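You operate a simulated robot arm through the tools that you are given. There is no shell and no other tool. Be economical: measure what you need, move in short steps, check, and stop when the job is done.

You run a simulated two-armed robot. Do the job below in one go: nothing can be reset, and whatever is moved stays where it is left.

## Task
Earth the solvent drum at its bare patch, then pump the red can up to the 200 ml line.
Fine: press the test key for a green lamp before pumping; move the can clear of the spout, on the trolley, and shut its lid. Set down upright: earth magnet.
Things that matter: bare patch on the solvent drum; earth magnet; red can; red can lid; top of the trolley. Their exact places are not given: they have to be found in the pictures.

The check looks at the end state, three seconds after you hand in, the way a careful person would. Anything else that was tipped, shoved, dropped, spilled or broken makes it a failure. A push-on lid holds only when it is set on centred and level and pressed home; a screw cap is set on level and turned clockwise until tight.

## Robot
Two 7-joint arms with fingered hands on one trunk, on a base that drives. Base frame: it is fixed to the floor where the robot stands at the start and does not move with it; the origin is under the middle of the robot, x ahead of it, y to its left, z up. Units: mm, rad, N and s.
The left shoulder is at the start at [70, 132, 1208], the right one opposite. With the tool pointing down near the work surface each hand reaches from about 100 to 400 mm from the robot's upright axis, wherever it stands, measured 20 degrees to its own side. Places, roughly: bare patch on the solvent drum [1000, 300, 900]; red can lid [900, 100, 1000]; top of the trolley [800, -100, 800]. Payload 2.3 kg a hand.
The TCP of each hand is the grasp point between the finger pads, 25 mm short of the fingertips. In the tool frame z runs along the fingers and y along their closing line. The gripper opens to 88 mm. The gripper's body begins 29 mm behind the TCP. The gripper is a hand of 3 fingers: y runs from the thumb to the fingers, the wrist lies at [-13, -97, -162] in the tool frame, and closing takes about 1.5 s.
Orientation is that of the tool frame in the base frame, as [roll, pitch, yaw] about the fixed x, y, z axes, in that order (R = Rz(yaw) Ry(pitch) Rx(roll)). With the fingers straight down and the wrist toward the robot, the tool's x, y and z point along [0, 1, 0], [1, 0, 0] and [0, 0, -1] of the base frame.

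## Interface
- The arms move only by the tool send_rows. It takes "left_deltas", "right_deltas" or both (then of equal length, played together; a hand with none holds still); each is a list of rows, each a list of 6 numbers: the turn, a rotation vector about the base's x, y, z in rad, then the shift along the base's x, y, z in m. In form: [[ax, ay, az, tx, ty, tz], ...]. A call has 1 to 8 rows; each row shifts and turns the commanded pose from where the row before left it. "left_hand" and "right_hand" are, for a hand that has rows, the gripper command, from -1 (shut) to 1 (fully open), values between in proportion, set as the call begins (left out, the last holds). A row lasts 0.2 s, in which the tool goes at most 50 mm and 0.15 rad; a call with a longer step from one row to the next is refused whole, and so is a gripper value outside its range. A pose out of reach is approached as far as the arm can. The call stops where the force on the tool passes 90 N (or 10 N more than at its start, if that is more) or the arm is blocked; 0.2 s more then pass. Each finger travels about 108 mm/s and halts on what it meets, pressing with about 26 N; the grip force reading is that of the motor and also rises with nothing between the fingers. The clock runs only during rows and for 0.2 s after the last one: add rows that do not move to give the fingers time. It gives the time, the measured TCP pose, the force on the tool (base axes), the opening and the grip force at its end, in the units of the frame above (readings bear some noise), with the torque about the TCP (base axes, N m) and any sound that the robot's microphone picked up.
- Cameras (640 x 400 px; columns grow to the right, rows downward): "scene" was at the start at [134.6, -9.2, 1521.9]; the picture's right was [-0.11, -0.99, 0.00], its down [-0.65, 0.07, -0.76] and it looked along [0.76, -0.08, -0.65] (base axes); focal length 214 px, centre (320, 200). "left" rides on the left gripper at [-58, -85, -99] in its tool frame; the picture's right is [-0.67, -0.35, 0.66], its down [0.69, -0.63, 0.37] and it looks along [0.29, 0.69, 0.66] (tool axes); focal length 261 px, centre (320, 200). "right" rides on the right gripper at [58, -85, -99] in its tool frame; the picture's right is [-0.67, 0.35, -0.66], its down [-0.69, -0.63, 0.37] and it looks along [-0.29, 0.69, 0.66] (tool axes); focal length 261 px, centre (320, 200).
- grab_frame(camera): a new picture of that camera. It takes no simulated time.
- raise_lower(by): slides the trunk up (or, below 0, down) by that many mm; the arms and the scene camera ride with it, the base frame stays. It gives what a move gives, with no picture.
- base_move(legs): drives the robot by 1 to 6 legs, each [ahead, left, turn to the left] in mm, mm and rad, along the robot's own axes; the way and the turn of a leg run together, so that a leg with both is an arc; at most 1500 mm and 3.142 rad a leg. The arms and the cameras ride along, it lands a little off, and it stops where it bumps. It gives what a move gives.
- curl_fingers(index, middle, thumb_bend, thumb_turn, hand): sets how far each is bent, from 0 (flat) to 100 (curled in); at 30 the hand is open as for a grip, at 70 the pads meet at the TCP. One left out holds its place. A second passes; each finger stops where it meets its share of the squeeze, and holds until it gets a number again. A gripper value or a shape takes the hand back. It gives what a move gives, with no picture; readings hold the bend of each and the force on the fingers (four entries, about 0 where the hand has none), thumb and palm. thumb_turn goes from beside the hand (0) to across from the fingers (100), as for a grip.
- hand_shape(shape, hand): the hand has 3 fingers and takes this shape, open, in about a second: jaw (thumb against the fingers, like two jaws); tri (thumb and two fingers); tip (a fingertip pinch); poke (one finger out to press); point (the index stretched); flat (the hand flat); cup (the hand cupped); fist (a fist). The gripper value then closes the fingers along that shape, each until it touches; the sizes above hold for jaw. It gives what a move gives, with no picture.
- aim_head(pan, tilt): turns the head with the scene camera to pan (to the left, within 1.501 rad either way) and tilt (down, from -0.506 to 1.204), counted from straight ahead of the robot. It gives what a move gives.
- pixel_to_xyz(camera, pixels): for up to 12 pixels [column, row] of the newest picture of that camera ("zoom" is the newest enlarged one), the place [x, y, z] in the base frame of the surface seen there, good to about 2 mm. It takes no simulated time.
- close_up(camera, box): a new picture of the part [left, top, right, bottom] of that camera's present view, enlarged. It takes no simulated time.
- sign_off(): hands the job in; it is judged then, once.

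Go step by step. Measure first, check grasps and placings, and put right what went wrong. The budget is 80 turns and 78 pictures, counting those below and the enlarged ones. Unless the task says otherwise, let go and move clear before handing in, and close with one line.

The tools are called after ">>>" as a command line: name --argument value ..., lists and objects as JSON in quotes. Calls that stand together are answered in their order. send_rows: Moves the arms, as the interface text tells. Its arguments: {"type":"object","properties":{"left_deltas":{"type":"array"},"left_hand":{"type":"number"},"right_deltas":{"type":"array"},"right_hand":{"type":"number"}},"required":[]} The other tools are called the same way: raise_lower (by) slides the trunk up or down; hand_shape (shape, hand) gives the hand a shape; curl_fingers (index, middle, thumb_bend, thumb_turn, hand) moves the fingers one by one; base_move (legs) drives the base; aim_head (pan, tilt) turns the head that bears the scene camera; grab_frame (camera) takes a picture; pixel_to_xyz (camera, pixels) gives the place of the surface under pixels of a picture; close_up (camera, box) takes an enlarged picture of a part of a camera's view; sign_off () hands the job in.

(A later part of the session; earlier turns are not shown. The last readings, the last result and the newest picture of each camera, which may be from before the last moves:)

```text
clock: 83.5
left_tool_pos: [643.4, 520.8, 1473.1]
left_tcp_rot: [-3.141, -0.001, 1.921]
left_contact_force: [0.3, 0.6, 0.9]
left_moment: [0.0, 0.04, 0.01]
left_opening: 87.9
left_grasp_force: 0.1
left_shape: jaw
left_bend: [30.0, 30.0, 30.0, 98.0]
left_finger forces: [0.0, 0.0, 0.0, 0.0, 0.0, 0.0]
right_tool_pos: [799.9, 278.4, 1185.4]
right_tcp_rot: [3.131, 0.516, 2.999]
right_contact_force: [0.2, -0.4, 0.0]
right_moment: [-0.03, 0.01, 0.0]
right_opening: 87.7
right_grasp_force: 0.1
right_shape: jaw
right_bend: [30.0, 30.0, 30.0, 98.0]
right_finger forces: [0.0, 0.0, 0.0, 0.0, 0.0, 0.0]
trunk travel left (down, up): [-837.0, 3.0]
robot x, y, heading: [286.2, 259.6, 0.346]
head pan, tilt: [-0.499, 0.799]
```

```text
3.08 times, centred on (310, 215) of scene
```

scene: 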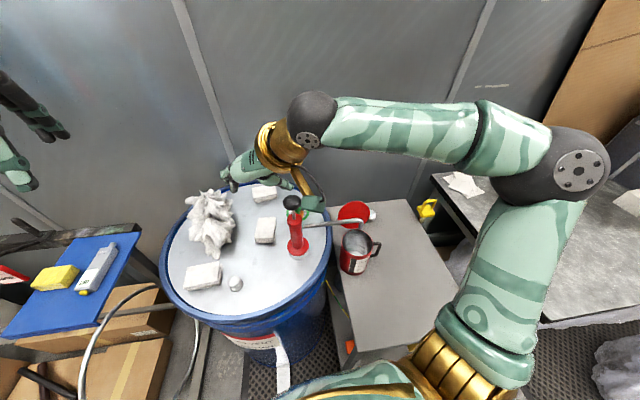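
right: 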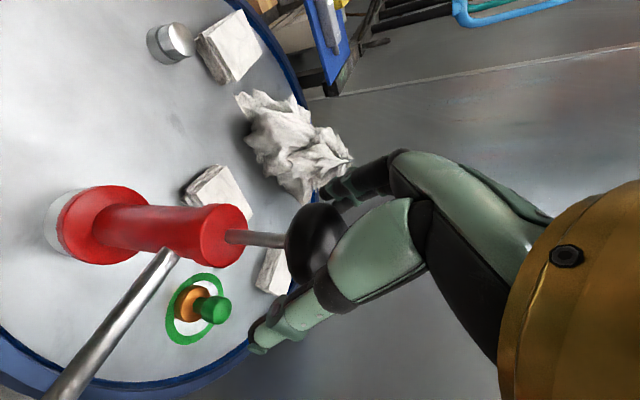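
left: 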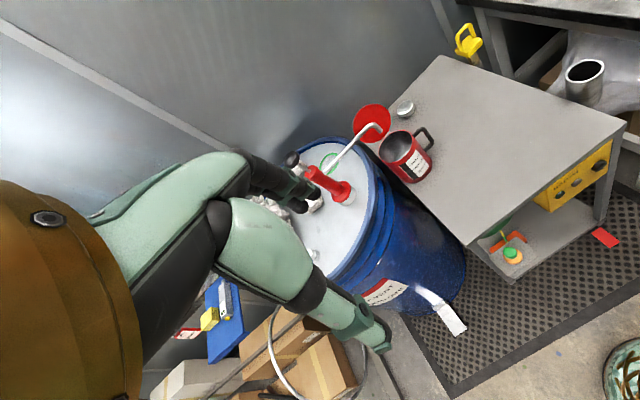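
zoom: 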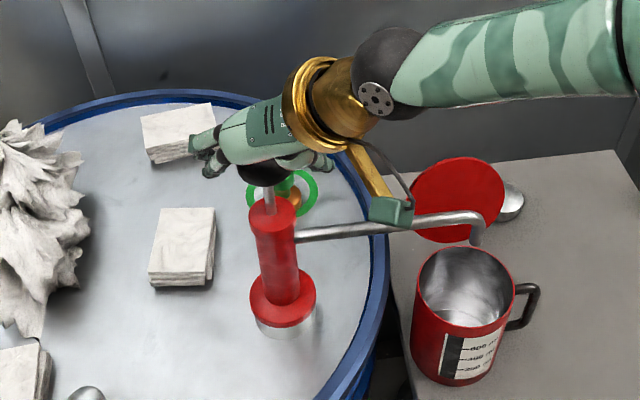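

The knob sits between the fingers. I'll close on it.

>>> send_rows --right_deltas '[[0, 0, 0, 0, 0, 0], [0, 0, 0, 0, 0, 0], [0, 0, 0, 0, 0, 0], [0, 0, 0, 0, 0, 0], [0, 0, 0, 0, 0, 0], [0, 0, 0, 0, 0, 0]]' --right_hand -1

```text
clock: 84.9
left_tool_pos: [646.4, 519.0, 1472.1]
left_tcp_rot: [-3.14, 0.001, 1.919]
left_contact_force: [0.5, -0.4, 0.3]
left_moment: [0.0, 0.02, 0.02]
left_opening: 87.6
left_grasp_force: 0.3
left_shape: jaw
left_bend: [30.0, 30.0, 30.0, 98.0]
left_finger forces: [0.0, 0.1, 0.0, 0.0, 0.1, 0.0]
right_tool_pos: [803.1, 277.2, 1185.1]
right_tcp_rot: [3.132, 0.515, 2.999]
right_contact_force: [-1.1, -1.8, 0.2]
right_moment: [-0.16, 0.07, -0.02]
right_opening: 34.4
right_grasp_force: 26.3
right_shape: jaw
right_bend: [75.0, 50.0, 75.0, 100.0]
right_finger forces: [17.5, 7.0, 0.0, 0.0, 23.3, 0.0]
trunk travel left (down, up): [-837.0, 3.0]
robot x, y, heading: [289.5, 259.1, 0.349]
head pan, tilt: [-0.499, 0.799]
```

Gripped (opening 34 mm). I'll press down slowly by 30 mm first and watch force and level.

>>> send_rows --right_deltas '[[0, 0, 0, 0, 0, -0.006], [0, 0, 0, 0, 0, -0.008], [0, 0, 0, 0, 0, -0.008], [0, 0, 0, 0, 0, -0.008], [0, 0, 0, 0, 0, 0]]'

>>> close_up --camera "scene" --box '[260, 180, 390, 290]'

```text
clock: 86.1
left_tool_pos: [642.6, 519.3, 1473.6]
left_tcp_rot: [3.14, 0.001, 1.919]
left_contact_force: [0.2, -0.7, 0.7]
left_moment: [0.01, 0.03, 0.0]
left_opening: 87.8
left_grasp_force: 0.1
left_shape: jaw
left_bend: [30.0, 30.0, 30.0, 98.0]
left_finger forces: [0.0, 0.1, 0.0, 0.0, 0.0, 0.1]
right_tool_pos: [799.1, 277.3, 1156.2]
right_tcp_rot: [3.129, 0.516, 2.998]
right_contact_force: [-1.1, -2.7, 5.6]
right_moment: [-0.16, -0.01, -0.08]
right_opening: 30.3
right_grasp_force: 26.2
right_shape: jaw
right_bend: [76.0, 53.0, 80.0, 100.0]
right_finger forces: [12.8, 4.2, 0.0, 0.0, 20.5, 0.0]
trunk travel left (down, up): [-837.0, 3.0]
robot x, y, heading: [290.1, 256.7, 0.352]
head pan, tilt: [-0.499, 0.799]
```

```text
3.64 times, centred on (325, 235) of scene
```

zoom: 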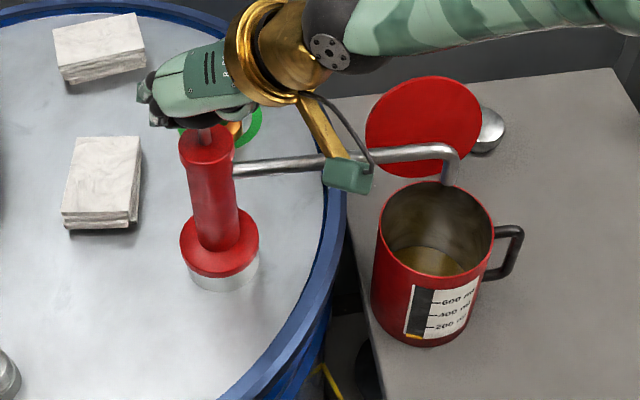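

Liquid is flowing: amber shows in the can and at the foot of the sight strip. I'll zoom in on the strip after pressing further.

>>> send_rows --right_deltas '[[0, 0, 0, 0, 0, -0.006], [0, 0, 0, 0, 0, -0.006], [0, 0, 0, 0, 0, -0.006], [0, 0, 0, 0, 0, 0]]'

>>> close_up --camera "scene" --box '[325, 225, 385, 285]'

```text
clock: 87.1
left_tool_pos: [644.0, 521.2, 1472.7]
left_tcp_rot: [3.14, 0.004, 1.922]
left_contact_force: [0.2, -0.7, -0.4]
left_moment: [0.0, 0.01, 0.02]
left_opening: 87.7
left_grasp_force: 0.1
left_shape: jaw
left_bend: [30.0, 30.0, 30.0, 98.0]
left_finger forces: [0.0, 0.0, 0.1, 0.0, 0.1, 0.0]
right_tool_pos: [798.7, 278.5, 1139.6]
right_tcp_rot: [3.131, 0.517, 3.001]
right_contact_force: [-1.3, 0.7, 2.0]
right_moment: [-0.01, -0.01, 0.03]
right_opening: 22.4
right_grasp_force: 25.5
right_shape: jaw
right_bend: [76.0, 57.0, 85.0, 100.0]
right_finger forces: [0.0, 0.0, 0.0, 0.0, 0.1, 3.0]
trunk travel left (down, up): [-837.0, 3.0]
robot x, y, heading: [286.5, 258.7, 0.351]
head pan, tilt: [-0.499, 0.799]
```

```text
6.67 times, centred on (355, 255) of scene
```

zoom: 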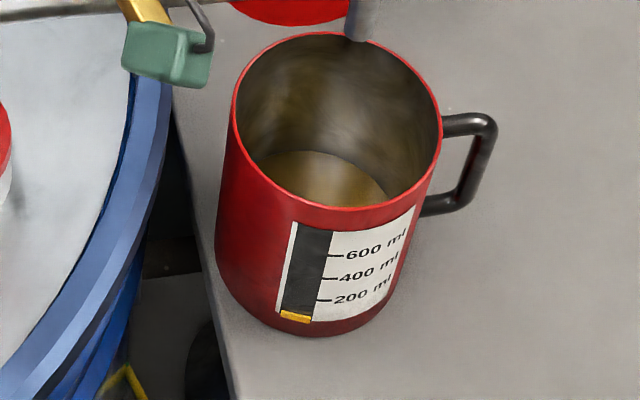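

The level is at about 80–90 ml (amber top at row 312, marks 22 rows per 200 ml). The palm now bears on the knob, so I'll press on.

>>> send_rows --right_deltas '[[0, 0, 0, 0, 0, -0.006], [0, 0, 0, 0, 0, -0.006], [0, 0, 0, 0, 0, 0]]'

>>> close_up --camera "scene" --box '[325, 225, 385, 285]'

>>> close_up --camera "scene" --box '[260, 180, 340, 240]'

```text
clock: 87.9
left_tool_pos: [637.0, 520.9, 1475.6]
left_tcp_rot: [3.136, 0.003, 1.919]
left_contact_force: [-0.2, 0.3, -0.3]
left_moment: [0.0, 0.02, -0.04]
left_opening: 87.7
left_grasp_force: 0.1
left_shape: jaw
left_bend: [30.0, 30.0, 30.0, 98.0]
left_finger forces: [0.0, 0.0, 0.0, 0.0, 0.0, 0.0]
right_tool_pos: [797.8, 280.8, 1133.3]
right_tcp_rot: [3.118, 0.532, 2.994]
right_contact_force: [12.9, 2.0, 45.2]
right_moment: [0.25, -0.49, -0.01]
right_opening: 24.0
right_grasp_force: 25.6
right_shape: jaw
right_bend: [78.0, 57.0, 85.0, 100.0]
right_finger forces: [52.4, 0.0, 0.0, 0.1, 0.0, 2.4]
trunk travel left (down, up): [-837.0, 3.0]
robot x, y, heading: [286.3, 260.5, 0.351]
head pan, tilt: [-0.499, 0.799]
```

```text
6.67 times, centred on (355, 255) of scene
```

zoom: 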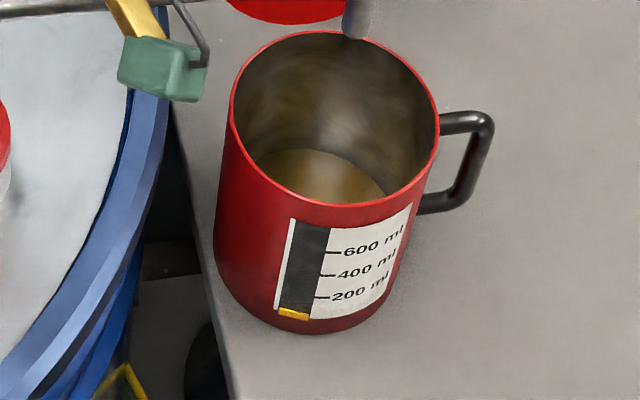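

```text
6.67 times, centred on (300, 210) of scene
```

zoom: 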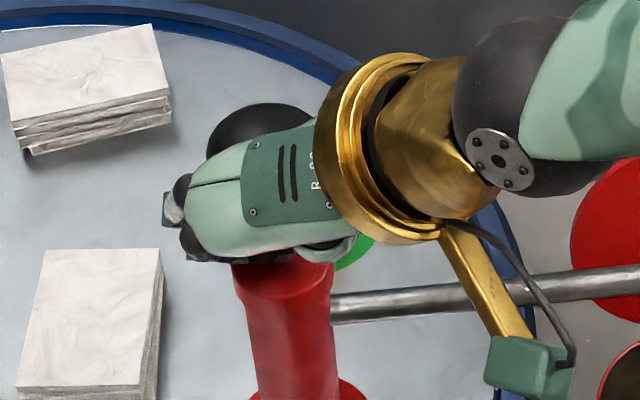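

The fingers slid down the knob and now press on the pump body. I'll ease up, open, and back off to re-grasp differently.

>>> send_rows --right_deltas '[[0, 0, 0, 0, 0, 0.006], [0, 0, 0, 0, 0, 0.004], [0, 0, 0, 0, 0, 0]]'

>>> send_rows --right_deltas '[[0, 0, 0, 0, 0, 0], [0, 0, 0, 0, 0, 0], [0, 0, 0, 0, 0, 0], [0, 0, 0, 0, 0, 0], [0, 0, 0, 0, 0, 0]]' --right_hand 1

>>> grab_frame --camera "right"

```text
clock: 88.7
left_tool_pos: [640.1, 522.4, 1474.0]
left_tcp_rot: [3.14, 0.002, 1.921]
left_contact_force: [0.1, 0.3, 0.4]
left_moment: [0.01, 0.01, -0.03]
left_opening: 87.5
left_grasp_force: 0.2
left_shape: jaw
left_bend: [30.0, 30.0, 30.0, 98.0]
left_finger forces: [0.1, 0.1, 0.0, 0.0, 0.1, 0.0]
right_tool_pos: [797.2, 279.1, 1135.5]
right_tcp_rot: [3.135, 0.514, 3.002]
right_contact_force: [-0.9, 2.3, 9.4]
right_moment: [-0.03, -0.17, -0.01]
right_opening: 22.8
right_grasp_force: 26.0
right_shape: jaw
right_bend: [76.0, 57.0, 85.0, 100.0]
right_finger forces: [12.5, 0.0, 0.0, 0.0, 0.0, 3.5]
trunk travel left (down, up): [-837.0, 3.0]
robot x, y, heading: [287.9, 260.6, 0.351]
head pan, tilt: [-0.499, 0.799]
```

```text
clock: 89.9
left_tool_pos: [642.1, 521.6, 1473.5]
left_tcp_rot: [3.14, 0.002, 1.922]
left_contact_force: [0.7, 0.2, 0.5]
left_moment: [-0.02, -0.02, 0.0]
left_opening: 87.8
left_grasp_force: 0.0
left_shape: jaw
left_bend: [30.0, 30.0, 30.0, 98.0]
left_finger forces: [0.0, 0.1, 0.1, 0.0, 0.0, 0.1]
right_tool_pos: [798.1, 278.1, 1136.4]
right_tcp_rot: [3.132, 0.517, 3.001]
right_contact_force: [-2.8, 0.4, 2.6]
right_moment: [0.06, -0.1, -0.02]
right_opening: 87.5
right_grasp_force: 0.1
right_shape: jaw
right_bend: [30.0, 30.0, 30.0, 98.0]
right_finger forces: [0.0, 0.1, 0.0, 0.1, 0.1, 3.4]
trunk travel left (down, up): [-837.0, 3.0]
robot x, y, heading: [284.3, 262.9, 0.347]
head pan, tilt: [-0.499, 0.799]
```

```text
33 pictures are left
```

right: 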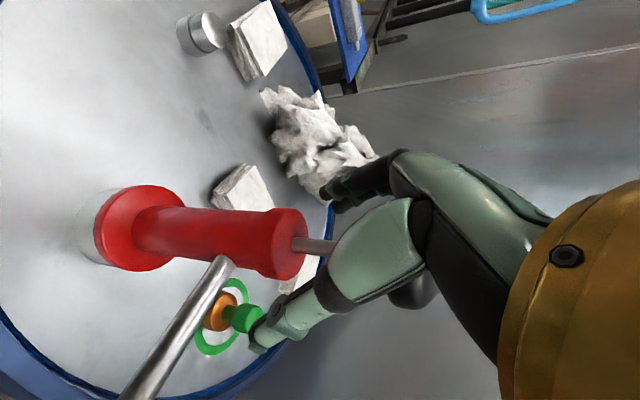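

The knob presses the palm with about 3 N, so it's likely spring-returned and plain pushing should do. I'll back off along the finger direction and look.

>>> send_rows --right_deltas '[[0, 0, 0, -0.0097, 0.0014, 0.0174], [0, 0, 0, -0.0146, 0.002, 0.026], [0, 0, 0, -0.0195, 0.0028, 0.035], [0, 0, 0, -0.0195, 0.0028, 0.035], [0, 0, 0, -0.01, 0, 0.04], [0, 0, 0, 0, 0, 0.04], [0, 0, 0, 0, 0, 0]]'

>>> grab_frame --camera "right"

>>> close_up --camera "scene" --box '[260, 180, 390, 290]'

```text
clock: 91.5
left_tool_pos: [645.8, 520.6, 1472.0]
left_tcp_rot: [-3.141, 0.0, 1.92]
left_contact_force: [-0.5, -0.3, -0.3]
left_moment: [0.02, 0.02, 0.02]
left_opening: 87.9
left_grasp_force: 0.1
left_shape: jaw
left_bend: [30.0, 30.0, 30.0, 98.0]
left_finger forces: [0.0, 0.0, 0.1, 0.2, 0.0, 0.0]
right_tool_pos: [727.5, 288.3, 1330.8]
right_tcp_rot: [3.132, 0.515, 3.0]
right_contact_force: [-0.1, -0.5, 0.5]
right_moment: [-0.01, 0.0, -0.01]
right_opening: 87.3
right_grasp_force: 0.0
right_shape: jaw
right_bend: [30.0, 30.0, 30.0, 98.0]
right_finger forces: [0.1, 0.0, 0.1, 0.1, 0.0, 0.1]
trunk travel left (down, up): [-837.0, 3.0]
robot x, y, heading: [286.7, 259.2, 0.35]
head pan, tilt: [-0.499, 0.799]
```

```text
32 pictures are left
```

right: 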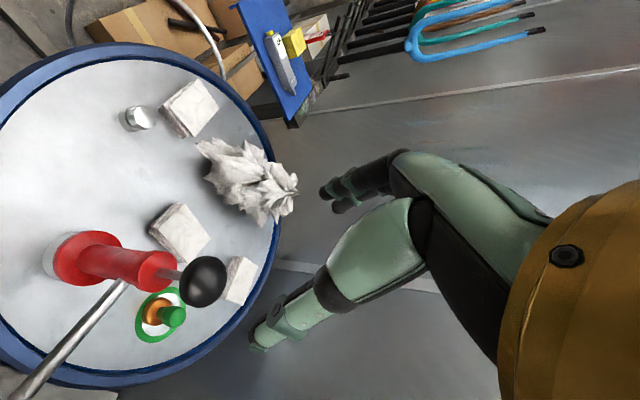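

```text
3.64 times, centred on (325, 235) of scene
```

zoom: 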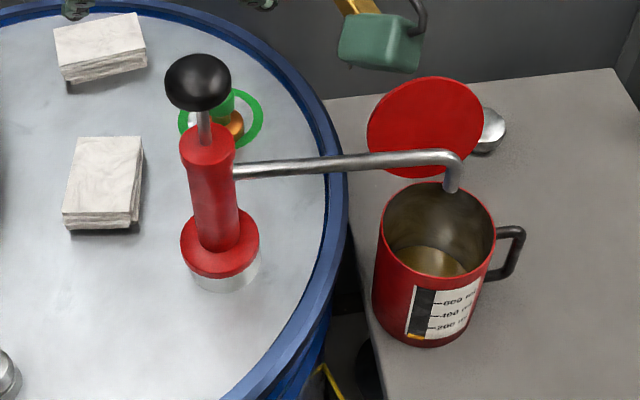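

The knob sprang back to the top, so it only needs pushing. I'll set the hand vertical with the open jaw caging the knob and push it with the palm.

>>> send_rows --right_deltas '[[0.0183, 0.1287, 0, 0.018, -0.003, 0], [0.0183, 0.1287, 0, 0.018, -0.003, 0], [0.0183, 0.1287, 0, 0.018, -0.003, 0], [0.0178, 0.125, 0, 0.018, -0.002, -0.01], [0, 0, 0, 0, 0, -0.03], [0, 0, 0, 0, 0, -0.03], [0, 0, 0, 0, 0, 0]]'

>>> grab_frame --camera "right"

```text
clock: 93.1
left_tool_pos: [645.3, 521.8, 1472.0]
left_tcp_rot: [-3.141, 0.002, 1.92]
left_contact_force: [-0.6, 0.0, -0.1]
left_moment: [-0.02, -0.03, 0.0]
left_opening: 87.4
left_grasp_force: 0.0
left_shape: jaw
left_bend: [30.0, 30.0, 30.0, 98.0]
left_finger forces: [0.0, 0.1, 0.0, 0.1, 0.0, 0.0]
right_tool_pos: [799.3, 275.9, 1259.5]
right_tcp_rot: [3.134, -0.003, 3.001]
right_contact_force: [0.3, 0.7, -0.4]
right_moment: [-0.01, -0.03, 0.0]
right_opening: 87.4
right_grasp_force: 0.0
right_shape: jaw
right_bend: [30.0, 30.0, 30.0, 98.0]
right_finger forces: [0.0, 0.1, 0.1, 0.0, 0.0, 0.0]
trunk travel left (down, up): [-837.0, 3.0]
robot x, y, heading: [288.2, 259.9, 0.348]
head pan, tilt: [-0.499, 0.799]
```

```text
30 pictures are left
```

right: 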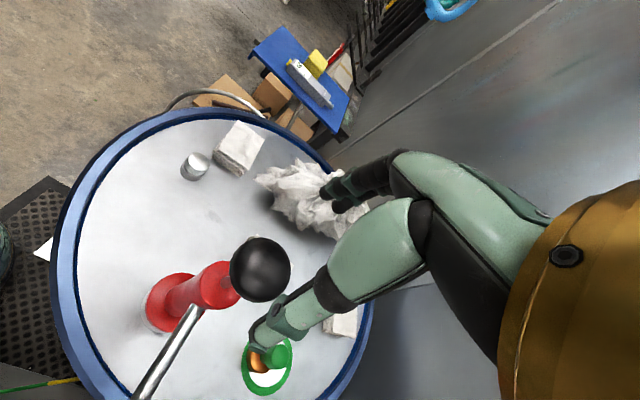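

The hand is centred over the knob. I'll push down to z 1150 and check the level.

>>> send_rows --right_deltas '[[0, 0, 0, 0, 0, -0.035], [0, 0, 0, 0, 0, -0.035], [0, 0, 0, 0, 0, -0.01], [0, 0, 0, 0, 0, -0.01], [0, 0, 0, 0, 0, -0.01], [0, 0, 0, 0, 0, -0.01], [0, 0, 0, 0, 0, 0]]'

>>> close_up --camera "scene" --box '[325, 225, 385, 285]'

```text
clock: 94.7
left_tool_pos: [642.9, 522.5, 1471.8]
left_tcp_rot: [-3.14, 0.002, 1.921]
left_contact_force: [0.5, 0.1, -0.4]
left_moment: [-0.04, -0.04, -0.01]
left_opening: 87.6
left_grasp_force: 0.1
left_shape: jaw
left_bend: [30.0, 30.0, 30.0, 98.0]
left_finger forces: [0.0, 0.1, 0.1, 0.0, 0.1, 0.1]
right_tool_pos: [798.7, 276.7, 1150.3]
right_tcp_rot: [3.133, 0.001, 3.0]
right_contact_force: [-0.1, 2.0, 1.4]
right_moment: [-0.04, 0.0, 0.02]
right_opening: 87.6
right_grasp_force: 0.0
right_shape: jaw
right_bend: [30.0, 30.0, 30.0, 98.0]
right_finger forces: [2.4, 0.0, 0.0, 0.0, 0.1, 0.0]
trunk travel left (down, up): [-837.0, 3.0]
robot x, y, heading: [287.4, 261.5, 0.349]
head pan, tilt: [-0.499, 0.799]
```

```text
6.67 times, centred on (355, 255) of scene
```

zoom: 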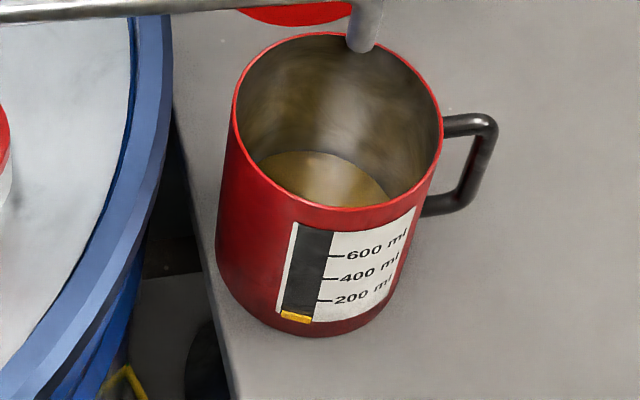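

Hardly any contact yet (2.4 N) and the level is unchanged. I'll continue down in small rows.

>>> send_rows --right_deltas '[[0, 0, 0, 0, 0, -0.007], [0, 0, 0, 0, 0, -0.007], [0, 0, 0, 0, 0, -0.006], [0, 0, 0, 0, 0, 0]]'

>>> grab_frame --camera "right"

>>> close_up --camera "scene" --box '[260, 190, 380, 290]'

```text
clock: 95.7
left_tool_pos: [642.7, 523.2, 1473.5]
left_tcp_rot: [3.139, 0.002, 1.922]
left_contact_force: [0.0, -0.4, -0.4]
left_moment: [0.01, 0.02, 0.03]
left_opening: 87.6
left_grasp_force: 0.1
left_shape: jaw
left_bend: [30.0, 30.0, 30.0, 98.0]
left_finger forces: [0.0, 0.1, 0.1, 0.0, 0.0, 0.1]
right_tool_pos: [798.5, 275.9, 1130.0]
right_tcp_rot: [3.134, -0.001, 3.001]
right_contact_force: [0.5, 3.1, 4.9]
right_moment: [-0.04, -0.03, 0.02]
right_opening: 87.9
right_grasp_force: 0.2
right_shape: jaw
right_bend: [30.0, 30.0, 30.0, 98.0]
right_finger forces: [3.7, 0.0, 0.0, 0.0, 0.1, 1.6]
trunk travel left (down, up): [-837.0, 3.0]
robot x, y, heading: [287.5, 259.4, 0.347]
head pan, tilt: [-0.499, 0.799]
```

```text
28 pictures are left
```

right: 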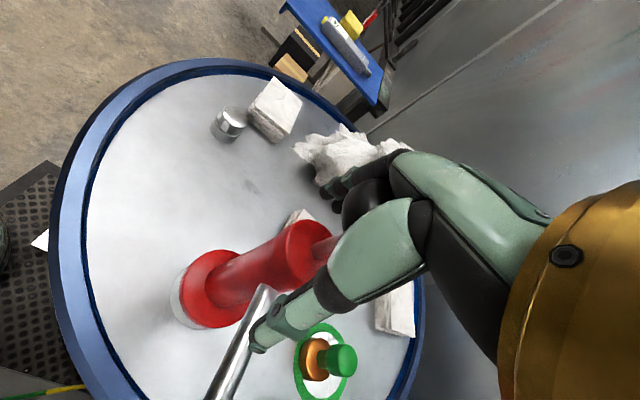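

```text
4.00 times, centred on (320, 240) of scene
```

zoom: 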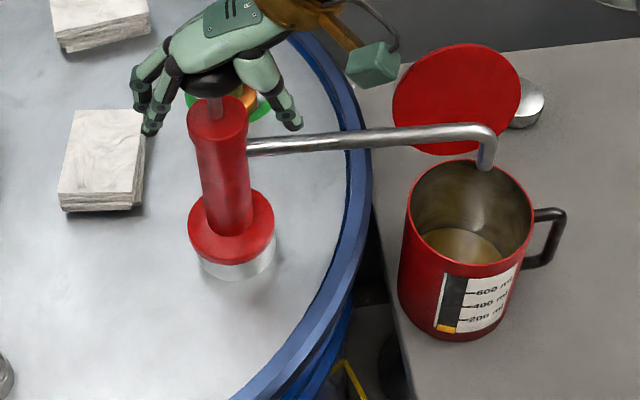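

The palm is now on the knob, but the thumb would meet the spout on a full stroke. I'll lift slightly and yaw the hand 0.75 rad so the thumb clears it.

>>> send_rows --right_deltas '[[0, 0, 0, 0, 0, 0.015], [0, 0, -0.15, 0, 0, 0], [0, 0, -0.15, 0, 0, 0], [0, 0, -0.15, 0, 0, 0], [0, 0, -0.15, 0, 0, 0], [0, 0, -0.15, 0, 0, 0], [0, 0, 0, 0, 0, -0.015], [0, 0, 0, 0, 0, 0]]'

>>> send_rows --right_deltas '[[0, 0, 0, 0, 0, -0.007], [0, 0, 0, 0, 0, -0.007], [0, 0, 0, 0, 0, -0.006], [0, 0, 0, 0, 0, 0]]'

>>> close_up --camera "scene" --box '[260, 190, 380, 290]'

```text
clock: 97.5
left_tool_pos: [642.9, 522.5, 1473.6]
left_tcp_rot: [3.14, 0.002, 1.923]
left_contact_force: [0.8, 0.1, 0.4]
left_moment: [-0.02, 0.03, -0.03]
left_opening: 87.9
left_grasp_force: 0.0
left_shape: jaw
left_bend: [30.0, 30.0, 30.0, 98.0]
left_finger forces: [0.0, 0.0, 0.0, 0.0, 0.0, 0.1]
right_tool_pos: [796.8, 278.2, 1129.8]
right_tcp_rot: [3.131, 0.002, 2.248]
right_contact_force: [-0.3, 3.5, 4.7]
right_moment: [-0.12, -0.05, 0.05]
right_opening: 87.8
right_grasp_force: 0.0
right_shape: jaw
right_bend: [30.0, 30.0, 30.0, 98.0]
right_finger forces: [0.1, 0.6, 0.0, 0.0, 0.0, 5.3]
trunk travel left (down, up): [-837.0, 3.0]
robot x, y, heading: [286.4, 258.7, 0.351]
head pan, tilt: [-0.499, 0.799]
```

```text
clock: 98.5
left_tool_pos: [642.0, 523.8, 1473.2]
left_tcp_rot: [3.14, 0.004, 1.921]
left_contact_force: [-0.1, 0.6, 0.2]
left_moment: [0.02, 0.03, 0.02]
left_opening: 88.0
left_grasp_force: 0.0
left_shape: jaw
left_bend: [30.0, 30.0, 30.0, 98.0]
left_finger forces: [0.0, 0.0, 0.0, 0.1, 0.0, 0.1]
right_tool_pos: [796.3, 278.4, 1110.3]
right_tcp_rot: [3.132, 0.001, 2.25]
right_contact_force: [0.4, 4.3, 8.7]
right_moment: [-0.15, -0.14, 0.1]
right_opening: 87.6
right_grasp_force: 0.1
right_shape: jaw
right_bend: [30.0, 30.0, 30.0, 98.0]
right_finger forces: [0.0, 0.9, 0.0, 0.0, 0.0, 8.2]
trunk travel left (down, up): [-837.0, 3.0]
robot x, y, heading: [286.5, 260.7, 0.35]
head pan, tilt: [-0.499, 0.799]
```

```text
4.00 times, centred on (320, 240) of scene
```

zoom: 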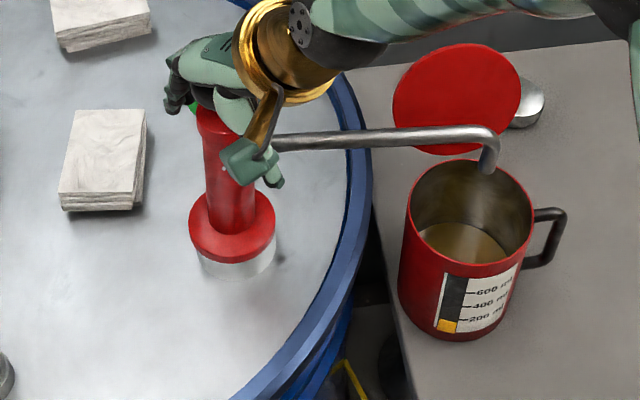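

Working: spring force is 8 N and the level is rising. I'll check the strip closely.

>>> close_up --camera "scene" --box '[340, 240, 380, 280]'

```text
10.00 times, centred on (360, 260) of scene
```

zoom: 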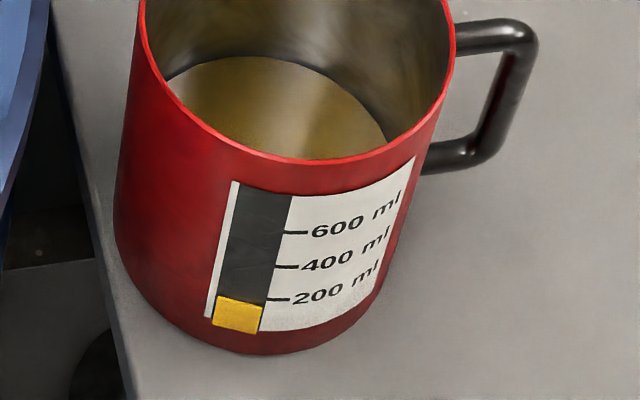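

The level is about 163 ml, from about 78 ml in the last 20 mm or so. I'll press 8 mm more.

>>> send_rows --right_deltas '[[0, 0, 0, 0, 0, -0.004], [0, 0, 0, 0, 0, -0.004], [0, 0, 0, 0, 0, 0], [0, 0, 0, 0, 0, 0]]'

>>> close_up --camera "scene" --box '[340, 240, 380, 280]'

```text
clock: 99.5
left_tool_pos: [642.8, 523.2, 1473.6]
left_tcp_rot: [3.139, 0.004, 1.922]
left_contact_force: [-0.7, 0.2, 0.8]
left_moment: [0.02, 0.03, 0.0]
left_opening: 87.8
left_grasp_force: 0.0
left_shape: jaw
left_bend: [30.0, 30.0, 30.0, 98.0]
left_finger forces: [0.1, 0.0, 0.1, 0.1, 0.0, 0.0]
right_tool_pos: [797.7, 278.1, 1102.2]
right_tcp_rot: [3.131, 0.003, 2.249]
right_contact_force: [0.0, 4.5, 9.5]
right_moment: [-0.14, -0.15, 0.13]
right_opening: 88.2
right_grasp_force: 0.0
right_shape: jaw
right_bend: [30.0, 30.0, 30.0, 98.0]
right_finger forces: [0.2, 1.1, 0.0, 0.0, 0.1, 9.1]
trunk travel left (down, up): [-837.0, 3.0]
robot x, y, heading: [287.6, 258.4, 0.348]
head pan, tilt: [-0.499, 0.799]
```

```text
10.00 times, centred on (360, 260) of scene
```

zoom: 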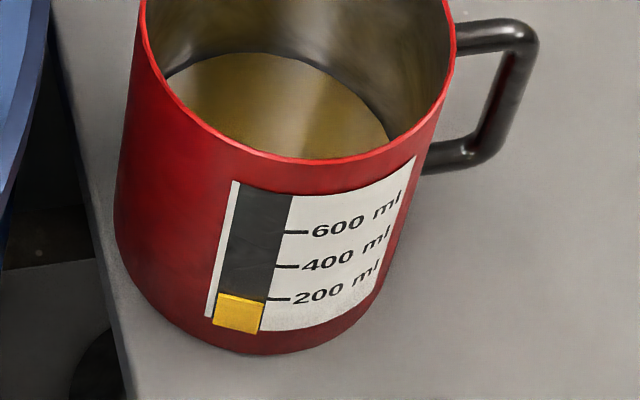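

The amber top is about 4 rows below the 200 tick, roughly 180 ml. Another 7 mm.

>>> send_rows --right_deltas '[[0, 0, 0, 0, 0, -0.004], [0, 0, 0, 0, 0, -0.003], [0, 0, 0, 0, 0, 0], [0, 0, 0, 0, 0, 0]]'

>>> close_up --camera "scene" --box '[350, 255, 374, 275]'

```text
clock: 100.5
left_tool_pos: [634.5, 526.7, 1475.1]
left_tcp_rot: [3.134, 0.008, 1.922]
left_contact_force: [0.2, -0.4, 0.4]
left_moment: [-0.01, 0.0, 0.02]
left_opening: 88.0
left_grasp_force: 0.0
left_shape: jaw
left_bend: [30.0, 30.0, 30.0, 98.0]
left_finger forces: [0.1, 0.0, 0.1, 0.0, 0.0, 0.0]
right_tool_pos: [792.7, 279.7, 1098.6]
right_tcp_rot: [3.125, 0.007, 2.252]
right_contact_force: [2.8, 8.3, 30.3]
right_moment: [-0.19, -0.49, 0.17]
right_opening: 87.8
right_grasp_force: 0.0
right_shape: jaw
right_bend: [30.0, 30.0, 30.0, 98.0]
right_finger forces: [1.4, 9.2, 0.1, 0.1, 0.0, 20.6]
trunk travel left (down, up): [-837.0, 3.0]
robot x, y, heading: [286.2, 260.3, 0.351]
head pan, tilt: [-0.499, 0.799]
```

```text
16.00 times, centred on (362, 265) of scene
```

zoom: 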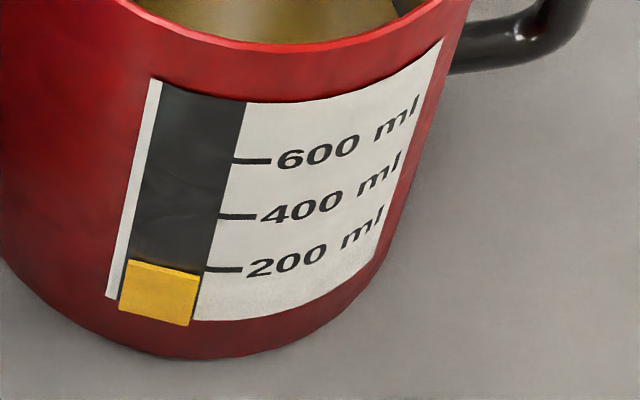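

The stroke has bottomed (30 N). The bar stands proud of the label, so to avoid parallax I'll measure heights of ticks, bar top and liquid surface.

>>> pixel_to_xyz --camera "zoom" --pixels '[[225, 269], [215, 268], [240, 216], [255, 160], [165, 268], [195, 279], [135, 264], [165, 315], [188, 322], [150, 300], [210, 310], [260, 20]]'

>>> close_up --camera "scene" --box '[340, 225, 380, 265]'

>>> pixel_to_xyz --camera "zoom" --pixels '[[200, 240], [240, 230], [280, 250], [320, 250], [220, 260], [300, 290], [260, 220], [340, 280], [250, 270], [280, 270]]'

```text
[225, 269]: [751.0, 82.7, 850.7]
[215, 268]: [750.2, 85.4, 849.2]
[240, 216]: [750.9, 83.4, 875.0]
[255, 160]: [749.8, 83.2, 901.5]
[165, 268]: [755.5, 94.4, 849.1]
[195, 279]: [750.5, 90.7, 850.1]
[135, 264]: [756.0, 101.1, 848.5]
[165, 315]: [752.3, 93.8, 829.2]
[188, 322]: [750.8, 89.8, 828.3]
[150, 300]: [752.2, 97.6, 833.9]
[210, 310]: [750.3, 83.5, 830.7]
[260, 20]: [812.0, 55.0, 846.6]
```

```text
10.00 times, centred on (360, 245) of scene
```

zoom: 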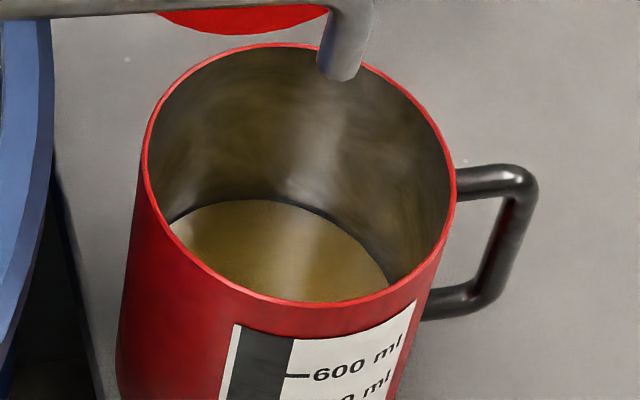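

```text
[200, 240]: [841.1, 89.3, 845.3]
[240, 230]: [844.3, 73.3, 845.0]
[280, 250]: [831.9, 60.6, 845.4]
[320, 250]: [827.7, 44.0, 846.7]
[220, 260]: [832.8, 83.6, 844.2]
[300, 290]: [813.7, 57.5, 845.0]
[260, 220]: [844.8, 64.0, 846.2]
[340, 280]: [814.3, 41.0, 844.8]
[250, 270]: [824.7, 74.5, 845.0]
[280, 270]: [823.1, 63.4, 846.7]
```

Bar top is z≈849–850 against the 200 tick at z≈850, so roughly 190–195 ml. I'll add one very short stroke (5 mm up, 5 mm down) and re-measure.

>>> send_rows --right_deltas '[[0, 0, 0, 0, 0, 0.008], [0, 0, 0, 0, 0, 0], [0, 0, 0, 0, 0, -0.006], [0, 0, 0, 0, 0, 0], [0, 0, 0, 0, 0, 0]]'

>>> close_up --camera "scene" --box '[350, 255, 374, 275]'

>>> pixel_to_xyz --camera "zoom" --pixels '[[225, 269], [220, 268], [230, 269], [195, 279], [180, 273], [165, 269], [150, 266], [135, 263], [195, 276], [180, 270], [165, 272], [150, 269]]'

```text
clock: 101.7
left_tool_pos: [639.3, 525.2, 1473.1]
left_tcp_rot: [3.139, 0.005, 1.922]
left_contact_force: [-0.2, 0.5, 1.3]
left_moment: [-0.02, -0.02, -0.02]
left_opening: 87.8
left_grasp_force: 0.1
left_shape: jaw
left_bend: [30.0, 30.0, 30.0, 98.0]
left_finger forces: [0.1, 0.0, 0.1, 0.1, 0.1, 0.0]
right_tool_pos: [796.6, 279.6, 1098.8]
right_tcp_rot: [3.13, 0.003, 2.25]
right_contact_force: [-0.1, 6.6, 19.6]
right_moment: [-0.16, -0.37, 0.14]
right_opening: 88.0
right_grasp_force: 0.1
right_shape: jaw
right_bend: [30.0, 30.0, 30.0, 98.0]
right_finger forces: [1.3, 6.0, 0.0, 0.0, 0.0, 13.2]
trunk travel left (down, up): [-837.0, 3.0]
robot x, y, heading: [286.9, 257.7, 0.355]
head pan, tilt: [-0.499, 0.799]
```

```text
16.00 times, centred on (362, 265) of scene
```

zoom: 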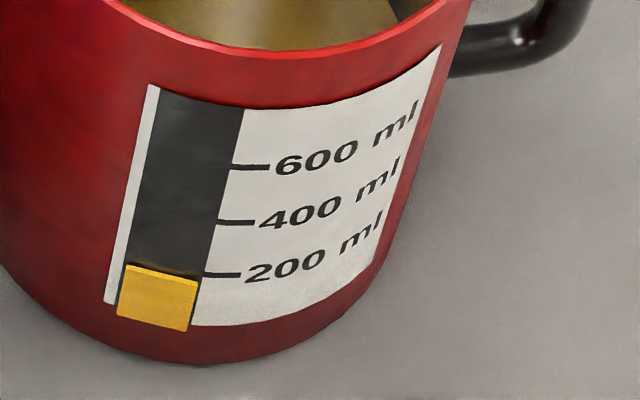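

```text
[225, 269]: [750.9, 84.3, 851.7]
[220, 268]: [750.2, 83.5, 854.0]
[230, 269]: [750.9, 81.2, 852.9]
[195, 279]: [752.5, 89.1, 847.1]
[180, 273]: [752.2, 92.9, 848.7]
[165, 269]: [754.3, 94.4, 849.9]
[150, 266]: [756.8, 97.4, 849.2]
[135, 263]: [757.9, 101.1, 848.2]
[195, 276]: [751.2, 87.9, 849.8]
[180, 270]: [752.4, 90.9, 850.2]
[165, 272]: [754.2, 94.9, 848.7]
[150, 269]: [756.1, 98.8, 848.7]
```

The bar top is now at the 200 tick within about 5 ml. I'll lift the hand off the knob, back away, and drive round to the front of the trolley for the can.

>>> send_rows --right_deltas '[[0, 0, 0, 0, 0, 0.04], [0, 0, 0, 0, 0, 0.045], [0, 0, 0, 0, 0, 0.045], [0, 0, 0, 0, 0, 0.045], [0, 0, 0, -0.02, 0, 0.04], [0, 0, 0, -0.045, 0, 0.015], [0, 0, 0, -0.045, 0, 0]]'

>>> base_move --legs '[[-150, 0, 0], [0, 0, -0.35], [82, -356, 0]]'

>>> aim_head --pan 0.15 --tilt 0.75

>>> grab_frame --camera "scene"

```text
clock: 103.3
left_tool_pos: [645.3, 516.9, 1473.9]
left_tcp_rot: [-3.141, -0.003, 1.92]
left_contact_force: [0.2, 0.0, 0.6]
left_moment: [0.04, 0.0, 0.01]
left_opening: 87.7
left_grasp_force: 0.2
left_shape: jaw
left_bend: [30.0, 30.0, 30.0, 98.0]
left_finger forces: [0.0, 0.0, 0.1, 0.0, 0.0, 0.0]
right_tool_pos: [688.8, 272.5, 1327.0]
right_tcp_rot: [3.13, -0.001, 2.251]
right_contact_force: [0.8, -0.4, 0.3]
right_moment: [0.01, -0.01, -0.01]
right_opening: 87.7
right_grasp_force: 0.0
right_shape: jaw
right_bend: [30.0, 30.0, 30.0, 98.0]
right_finger forces: [0.0, 0.1, 0.0, 0.0, 0.1, 0.0]
trunk travel left (down, up): [-837.0, 3.0]
robot x, y, heading: [286.4, 258.8, 0.347]
head pan, tilt: [-0.499, 0.799]
```

```text
clock: 107.7
left_tool_pos: [652.8, -18.7, 1472.3]
left_tcp_rot: [3.141, 0.002, 1.574]
left_contact_force: [-0.4, -0.3, 0.4]
left_moment: [-0.02, -0.01, 0.02]
left_opening: 87.8
left_grasp_force: 0.1
left_shape: jaw
left_bend: [30.0, 30.0, 30.0, 98.0]
left_finger forces: [0.0, 0.0, 0.0, 0.0, 0.0, 0.0]
right_tool_pos: [612.2, -265.3, 1326.9]
right_tcp_rot: [3.134, 0.002, 1.902]
right_contact_force: [0.5, -0.1, -0.4]
right_moment: [0.0, 0.0, 0.01]
right_opening: 87.8
right_grasp_force: 0.1
right_shape: jaw
right_bend: [30.0, 30.0, 30.0, 98.0]
right_finger forces: [0.1, 0.0, 0.0, 0.0, 0.1, 0.0]
trunk travel left (down, up): [-837.0, 3.0]
robot x, y, heading: [228.5, -145.8, 0.003]
head pan, tilt: [-0.499, 0.799]
```

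```text
clock: 108.7
left_tool_pos: [652.4, -22.6, 1472.1]
left_tcp_rot: [-3.14, 0.002, 1.571]
left_contact_force: [-0.3, 0.8, -0.7]
left_moment: [-0.03, 0.01, 0.0]
left_opening: 87.8
left_grasp_force: 0.0
left_shape: jaw
left_bend: [30.0, 30.0, 30.0, 98.0]
left_finger forces: [0.1, 0.0, 0.1, 0.0, 0.0, 0.0]
right_tool_pos: [612.9, -267.7, 1327.5]
right_tcp_rot: [3.131, -0.001, 1.901]
right_contact_force: [0.1, 0.8, 0.3]
right_moment: [0.02, -0.01, 0.02]
right_opening: 87.8
right_grasp_force: 0.1
right_shape: jaw
right_bend: [30.0, 30.0, 30.0, 98.0]
right_finger forces: [0.1, 0.0, 0.0, 0.0, 0.0, 0.0]
trunk travel left (down, up): [-837.0, 3.0]
robot x, y, heading: [231.8, -145.0, -0.0]
head pan, tilt: [0.15, 0.75]
```

```text
20 pictures are left
```

scene: 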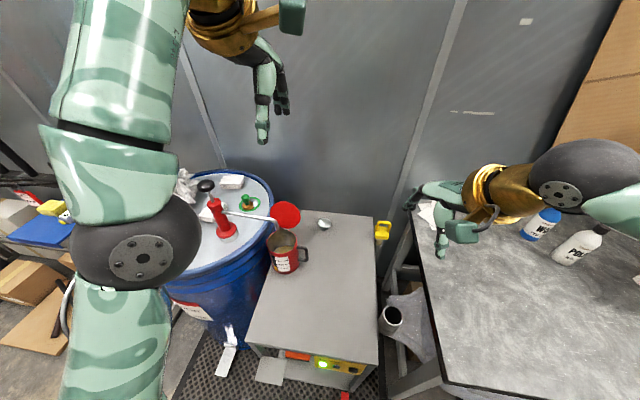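

The lamp stays green and the can stands undisturbed at (285,250). I'll measure the handle and the bottles before lowering the trunk.

>>> pixel_to_xyz --camera "scene" --pixels '[[558, 210], [601, 229], [308, 253], [308, 258], [300, 246], [285, 205], [286, 228], [140, 260], [560, 190], [325, 225], [278, 233], [270, 270]]'

>>> close_up --camera "scene" --box '[255, 195, 335, 275]'

>>> pixel_to_xyz --camera "zoom" --pixels '[[420, 450], [240, 150], [240, 60], [190, 130], [300, 130]]'

```text
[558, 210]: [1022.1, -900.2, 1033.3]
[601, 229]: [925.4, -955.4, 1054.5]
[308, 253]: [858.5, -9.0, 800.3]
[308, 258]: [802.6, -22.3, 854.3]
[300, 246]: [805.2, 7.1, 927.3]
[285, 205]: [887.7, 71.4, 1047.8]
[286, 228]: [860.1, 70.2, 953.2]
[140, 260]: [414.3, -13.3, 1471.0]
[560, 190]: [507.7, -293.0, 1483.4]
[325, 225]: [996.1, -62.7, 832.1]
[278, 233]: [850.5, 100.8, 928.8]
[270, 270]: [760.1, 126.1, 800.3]
```

```text
5.00 times, centred on (295, 235) of scene
```

zoom: 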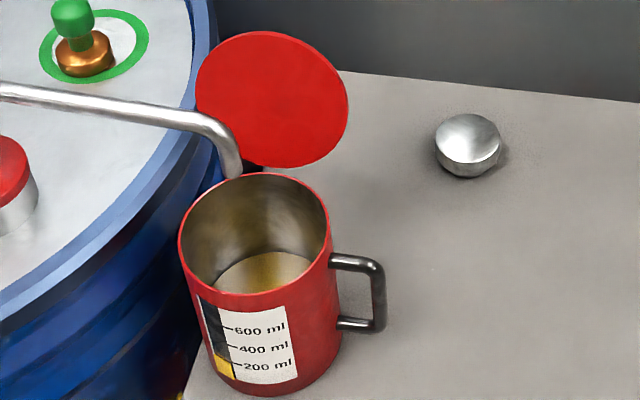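

```text
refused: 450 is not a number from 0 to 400
```

Handle bar is at about (802,-18), z 850–925; the bottles are far off. I'll lower the trunk, then bring the left hand down in front and forward above the handle.

>>> raise_lower --by -220

>>> send_rows --left_deltas '[[0, 0, 0, 0, 0, -0.047], [0, 0, 0, 0, 0, -0.047], [0, 0, 0, 0, 0, -0.047], [0, 0, 0, 0, 0, -0.047], [0, 0, 0, 0, 0, -0.047], [0, 0, 0, 0, 0, -0.045], [0, 0, 0, 0, 0, 0]]' --left_hand 0.2

>>> send_rows --left_deltas '[[0, 0, 0, 0.048, 0, 0], [0, 0, 0, 0.048, 0, 0], [0, 0, 0, 0.048, 0, 0], [0, 0, 0, 0, 0, 0]]'

>>> grab_frame --camera "left"

```text
clock: 111.0
left_tool_pos: [654.5, -21.5, 1253.7]
left_tcp_rot: [-3.142, 0.0, 1.573]
left_contact_force: [0.4, 1.2, -0.1]
left_moment: [0.02, 0.01, 0.02]
left_opening: 87.7
left_grasp_force: 0.1
left_shape: jaw
left_bend: [30.0, 30.0, 30.0, 98.0]
left_finger forces: [0.0, 0.0, 0.0, 0.0, 0.0, 0.1]
right_tool_pos: [613.2, -268.1, 1106.3]
right_tcp_rot: [3.133, 0.001, 1.902]
right_contact_force: [-0.2, -0.1, -0.2]
right_moment: [0.01, 0.0, 0.0]
right_opening: 87.8
right_grasp_force: 0.1
right_shape: jaw
right_bend: [30.0, 30.0, 30.0, 98.0]
right_finger forces: [0.0, 0.1, 0.1, 0.0, 0.1, 0.0]
trunk travel left (down, up): [-617.0, 223.0]
robot x, y, heading: [234.0, -148.9, -0.001]
head pan, tilt: [0.15, 0.75]
```

```text
clock: 112.6
left_tool_pos: [651.5, -20.9, 971.4]
left_tcp_rot: [3.141, 0.003, 1.572]
left_contact_force: [0.1, 0.9, -0.6]
left_moment: [0.02, 0.01, 0.02]
left_opening: 53.0
left_grasp_force: 0.0
left_shape: jaw
left_bend: [29.0, 40.0, 64.0, 100.0]
left_finger forces: [0.0, 0.0, 0.0, 0.0, 0.0, 0.1]
left hand out of reach, approached as far as the arm can: row 1
right_tool_pos: [611.6, -267.0, 1107.6]
right_tcp_rot: [3.131, -0.001, 1.902]
right_contact_force: [-0.1, 0.8, 0.2]
right_moment: [-0.03, 0.02, 0.01]
right_opening: 88.1
right_grasp_force: 0.1
right_shape: jaw
right_bend: [30.0, 30.0, 30.0, 98.0]
right_finger forces: [0.0, 0.1, 0.1, 0.0, 0.0, 0.0]
trunk travel left (down, up): [-617.0, 223.0]
robot x, y, heading: [229.4, -142.2, 0.003]
head pan, tilt: [0.15, 0.75]
```

```text
clock: 113.6
left_tool_pos: [796.8, -22.0, 971.8]
left_tcp_rot: [3.141, 0.0, 1.57]
left_contact_force: [0.3, 0.8, 0.7]
left_moment: [0.01, -0.02, 0.01]
left_opening: 52.9
left_grasp_force: 0.0
left_shape: jaw
left_bend: [29.0, 40.0, 64.0, 100.0]
left_finger forces: [0.0, 0.0, 0.0, 0.0, 0.1, 0.0]
right_tool_pos: [612.1, -267.3, 1107.6]
right_tcp_rot: [3.131, 0.0, 1.903]
right_contact_force: [-0.7, -0.2, -0.5]
right_moment: [0.01, 0.0, 0.01]
right_opening: 87.9
right_grasp_force: 0.1
right_shape: jaw
right_bend: [30.0, 30.0, 30.0, 98.0]
right_finger forces: [0.0, 0.1, 0.0, 0.0, 0.0, 0.0]
trunk travel left (down, up): [-617.0, 223.0]
robot x, y, heading: [229.5, -146.4, -0.001]
head pan, tilt: [0.15, 0.75]
```

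```text
18 pictures are left
```

left: 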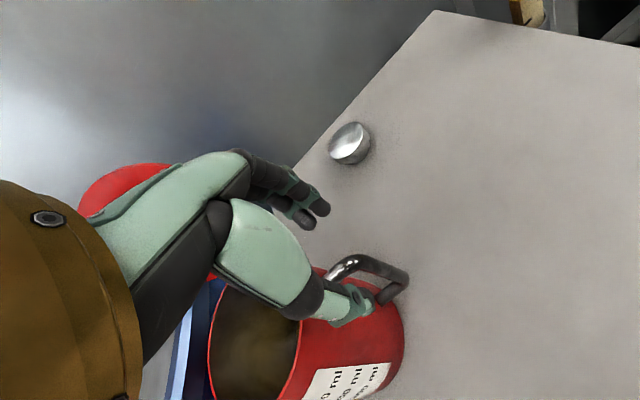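

The handle is between thumb and fingers, so I'll descend to z≈895 and close.

>>> send_rows --left_deltas '[[0, 0, 0, 0.005, 0.002, -0.025], [0, 0, 0, 0, 0, -0.025], [0, 0, 0, 0, 0, -0.02], [0, 0, 0, 0, 0, -0.008], [0, 0, 0, 0, 0, 0]]'

>>> send_rows --left_deltas '[[0, 0, 0, 0, 0, 0], [0, 0, 0, 0, 0, 0], [0, 0, 0, 0, 0, 0], [0, 0, 0, 0, 0, 0], [0, 0, 0, 0, 0, 0], [0, 0, 0, 0, 0, 0]]' --left_hand -1

>>> grab_frame --camera "left"

```text
clock: 114.8
left_tool_pos: [802.7, -19.8, 895.1]
left_tcp_rot: [3.142, 0.001, 1.571]
left_contact_force: [0.8, -0.1, -0.2]
left_moment: [0.02, 0.0, 0.04]
left_opening: 53.0
left_grasp_force: 0.0
left_shape: jaw
left_bend: [29.0, 40.0, 64.0, 100.0]
left_finger forces: [0.0, 0.0, 0.1, 0.1, 0.0, 0.1]
right_tool_pos: [611.4, -267.7, 1107.5]
right_tcp_rot: [3.132, 0.0, 1.903]
right_contact_force: [0.2, -0.6, 0.1]
right_moment: [0.02, -0.01, 0.0]
right_opening: 87.8
right_grasp_force: 0.0
right_shape: jaw
right_bend: [30.0, 30.0, 30.0, 98.0]
right_finger forces: [0.0, 0.0, 0.0, 0.0, 0.1, 0.0]
trunk travel left (down, up): [-617.0, 223.0]
robot x, y, heading: [230.9, -146.7, 0.002]
head pan, tilt: [0.15, 0.75]
```

```text
clock: 116.2
left_tool_pos: [802.7, -18.8, 895.7]
left_tcp_rot: [-3.141, 0.001, 1.572]
left_contact_force: [-0.8, -2.8, -1.0]
left_moment: [0.03, -0.05, 0.0]
left_opening: 3.2
left_grasp_force: 26.1
left_shape: jaw
left_bend: [71.0, 63.0, 71.0, 100.0]
left_finger forces: [0.3, 13.3, 0.1, 0.0, 21.3, 0.1]
right_tool_pos: [612.9, -268.9, 1107.3]
right_tcp_rot: [3.134, -0.001, 1.903]
right_contact_force: [-0.3, 0.1, -0.4]
right_moment: [-0.01, 0.0, 0.01]
right_opening: 87.8
right_grasp_force: 0.1
right_shape: jaw
right_bend: [30.0, 30.0, 30.0, 98.0]
right_finger forces: [0.0, 0.0, 0.0, 0.1, 0.1, 0.1]
trunk travel left (down, up): [-617.0, 223.0]
robot x, y, heading: [228.6, -144.8, 0.003]
head pan, tilt: [0.15, 0.75]
```

```text
17 pictures are left
```

left: 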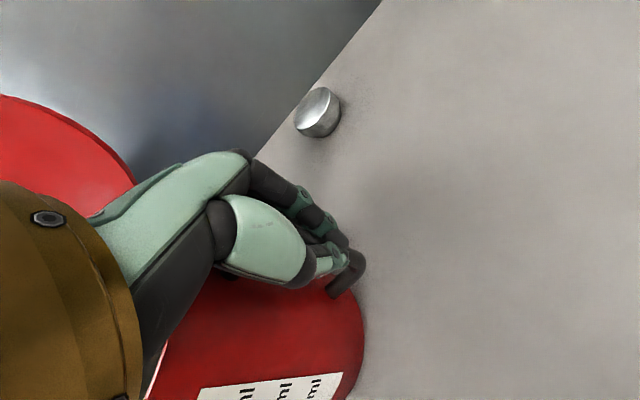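

Good hold on the handle. I'll slide the can slowly straight away from the spout (-y).

>>> send_rows --left_deltas '[[0, 0, 0, 0, -0.006, 0], [0, 0, 0, 0, -0.01, 0], [0, 0, 0, 0, -0.01, 0], [0, 0, 0, 0, -0.01, 0], [0, 0, 0, 0, -0.01, 0], [0, 0, 0, 0, -0.01, 0], [0, 0, 0, 0, -0.006, 0], [0, 0, 0, 0, 0, 0]]'

>>> send_rows --left_deltas '[[0, 0, 0, 0, -0.006, 0], [0, 0, 0, 0, -0.01, 0], [0, 0, 0, 0, -0.01, 0], [0, 0, 0, 0, -0.01, 0], [0, 0, 0, 0, -0.01, 0], [0, 0, 0, 0, -0.01, 0], [0, 0, 0, 0, -0.006, 0], [0, 0, 0, 0, 0, 0]]'

>>> grab_frame --camera "scene"

```text
clock: 118.0
left_tool_pos: [803.7, -82.0, 894.1]
left_tcp_rot: [3.142, 0.003, 1.571]
left_contact_force: [-0.1, 1.6, 0.4]
left_moment: [0.07, -0.03, 0.04]
left_opening: 3.1
left_grasp_force: 26.1
left_shape: jaw
left_bend: [72.0, 63.0, 71.0, 100.0]
left_finger forces: [0.8, 14.9, 0.0, 0.1, 22.2, 0.1]
right_tool_pos: [614.4, -268.2, 1107.3]
right_tcp_rot: [3.133, 0.0, 1.903]
right_contact_force: [0.6, -0.3, -0.2]
right_moment: [0.01, 0.01, 0.03]
right_opening: 87.9
right_grasp_force: 0.1
right_shape: jaw
right_bend: [30.0, 30.0, 30.0, 98.0]
right_finger forces: [0.0, 0.0, 0.1, 0.0, 0.0, 0.0]
trunk travel left (down, up): [-617.0, 223.0]
robot x, y, heading: [231.2, -144.8, 0.001]
head pan, tilt: [0.15, 0.75]
```

```text
clock: 119.8
left_tool_pos: [803.4, -144.2, 894.1]
left_tcp_rot: [-3.141, 0.002, 1.572]
left_contact_force: [-0.5, 1.0, 0.1]
left_moment: [0.06, -0.02, -0.02]
left_opening: 3.1
left_grasp_force: 26.0
left_shape: jaw
left_bend: [72.0, 63.0, 71.0, 100.0]
left_finger forces: [0.9, 14.6, 0.0, 0.1, 22.5, 0.0]
right_tool_pos: [613.0, -266.9, 1107.8]
right_tcp_rot: [3.133, 0.002, 1.902]
right_contact_force: [0.5, -0.4, 0.6]
right_moment: [0.01, -0.04, 0.02]
right_opening: 87.8
right_grasp_force: 0.2
right_shape: jaw
right_bend: [30.0, 30.0, 30.0, 98.0]
right_finger forces: [0.0, 0.1, 0.0, 0.0, 0.0, 0.0]
trunk travel left (down, up): [-617.0, 223.0]
robot x, y, heading: [229.1, -142.8, -0.0]
head pan, tilt: [0.15, 0.75]
```

```text
16 pictures are left
```

scene: 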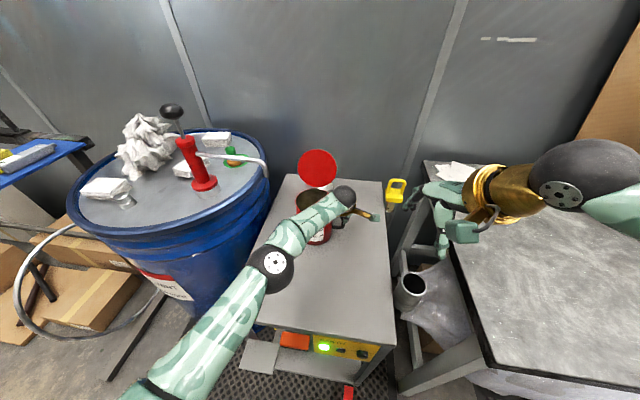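

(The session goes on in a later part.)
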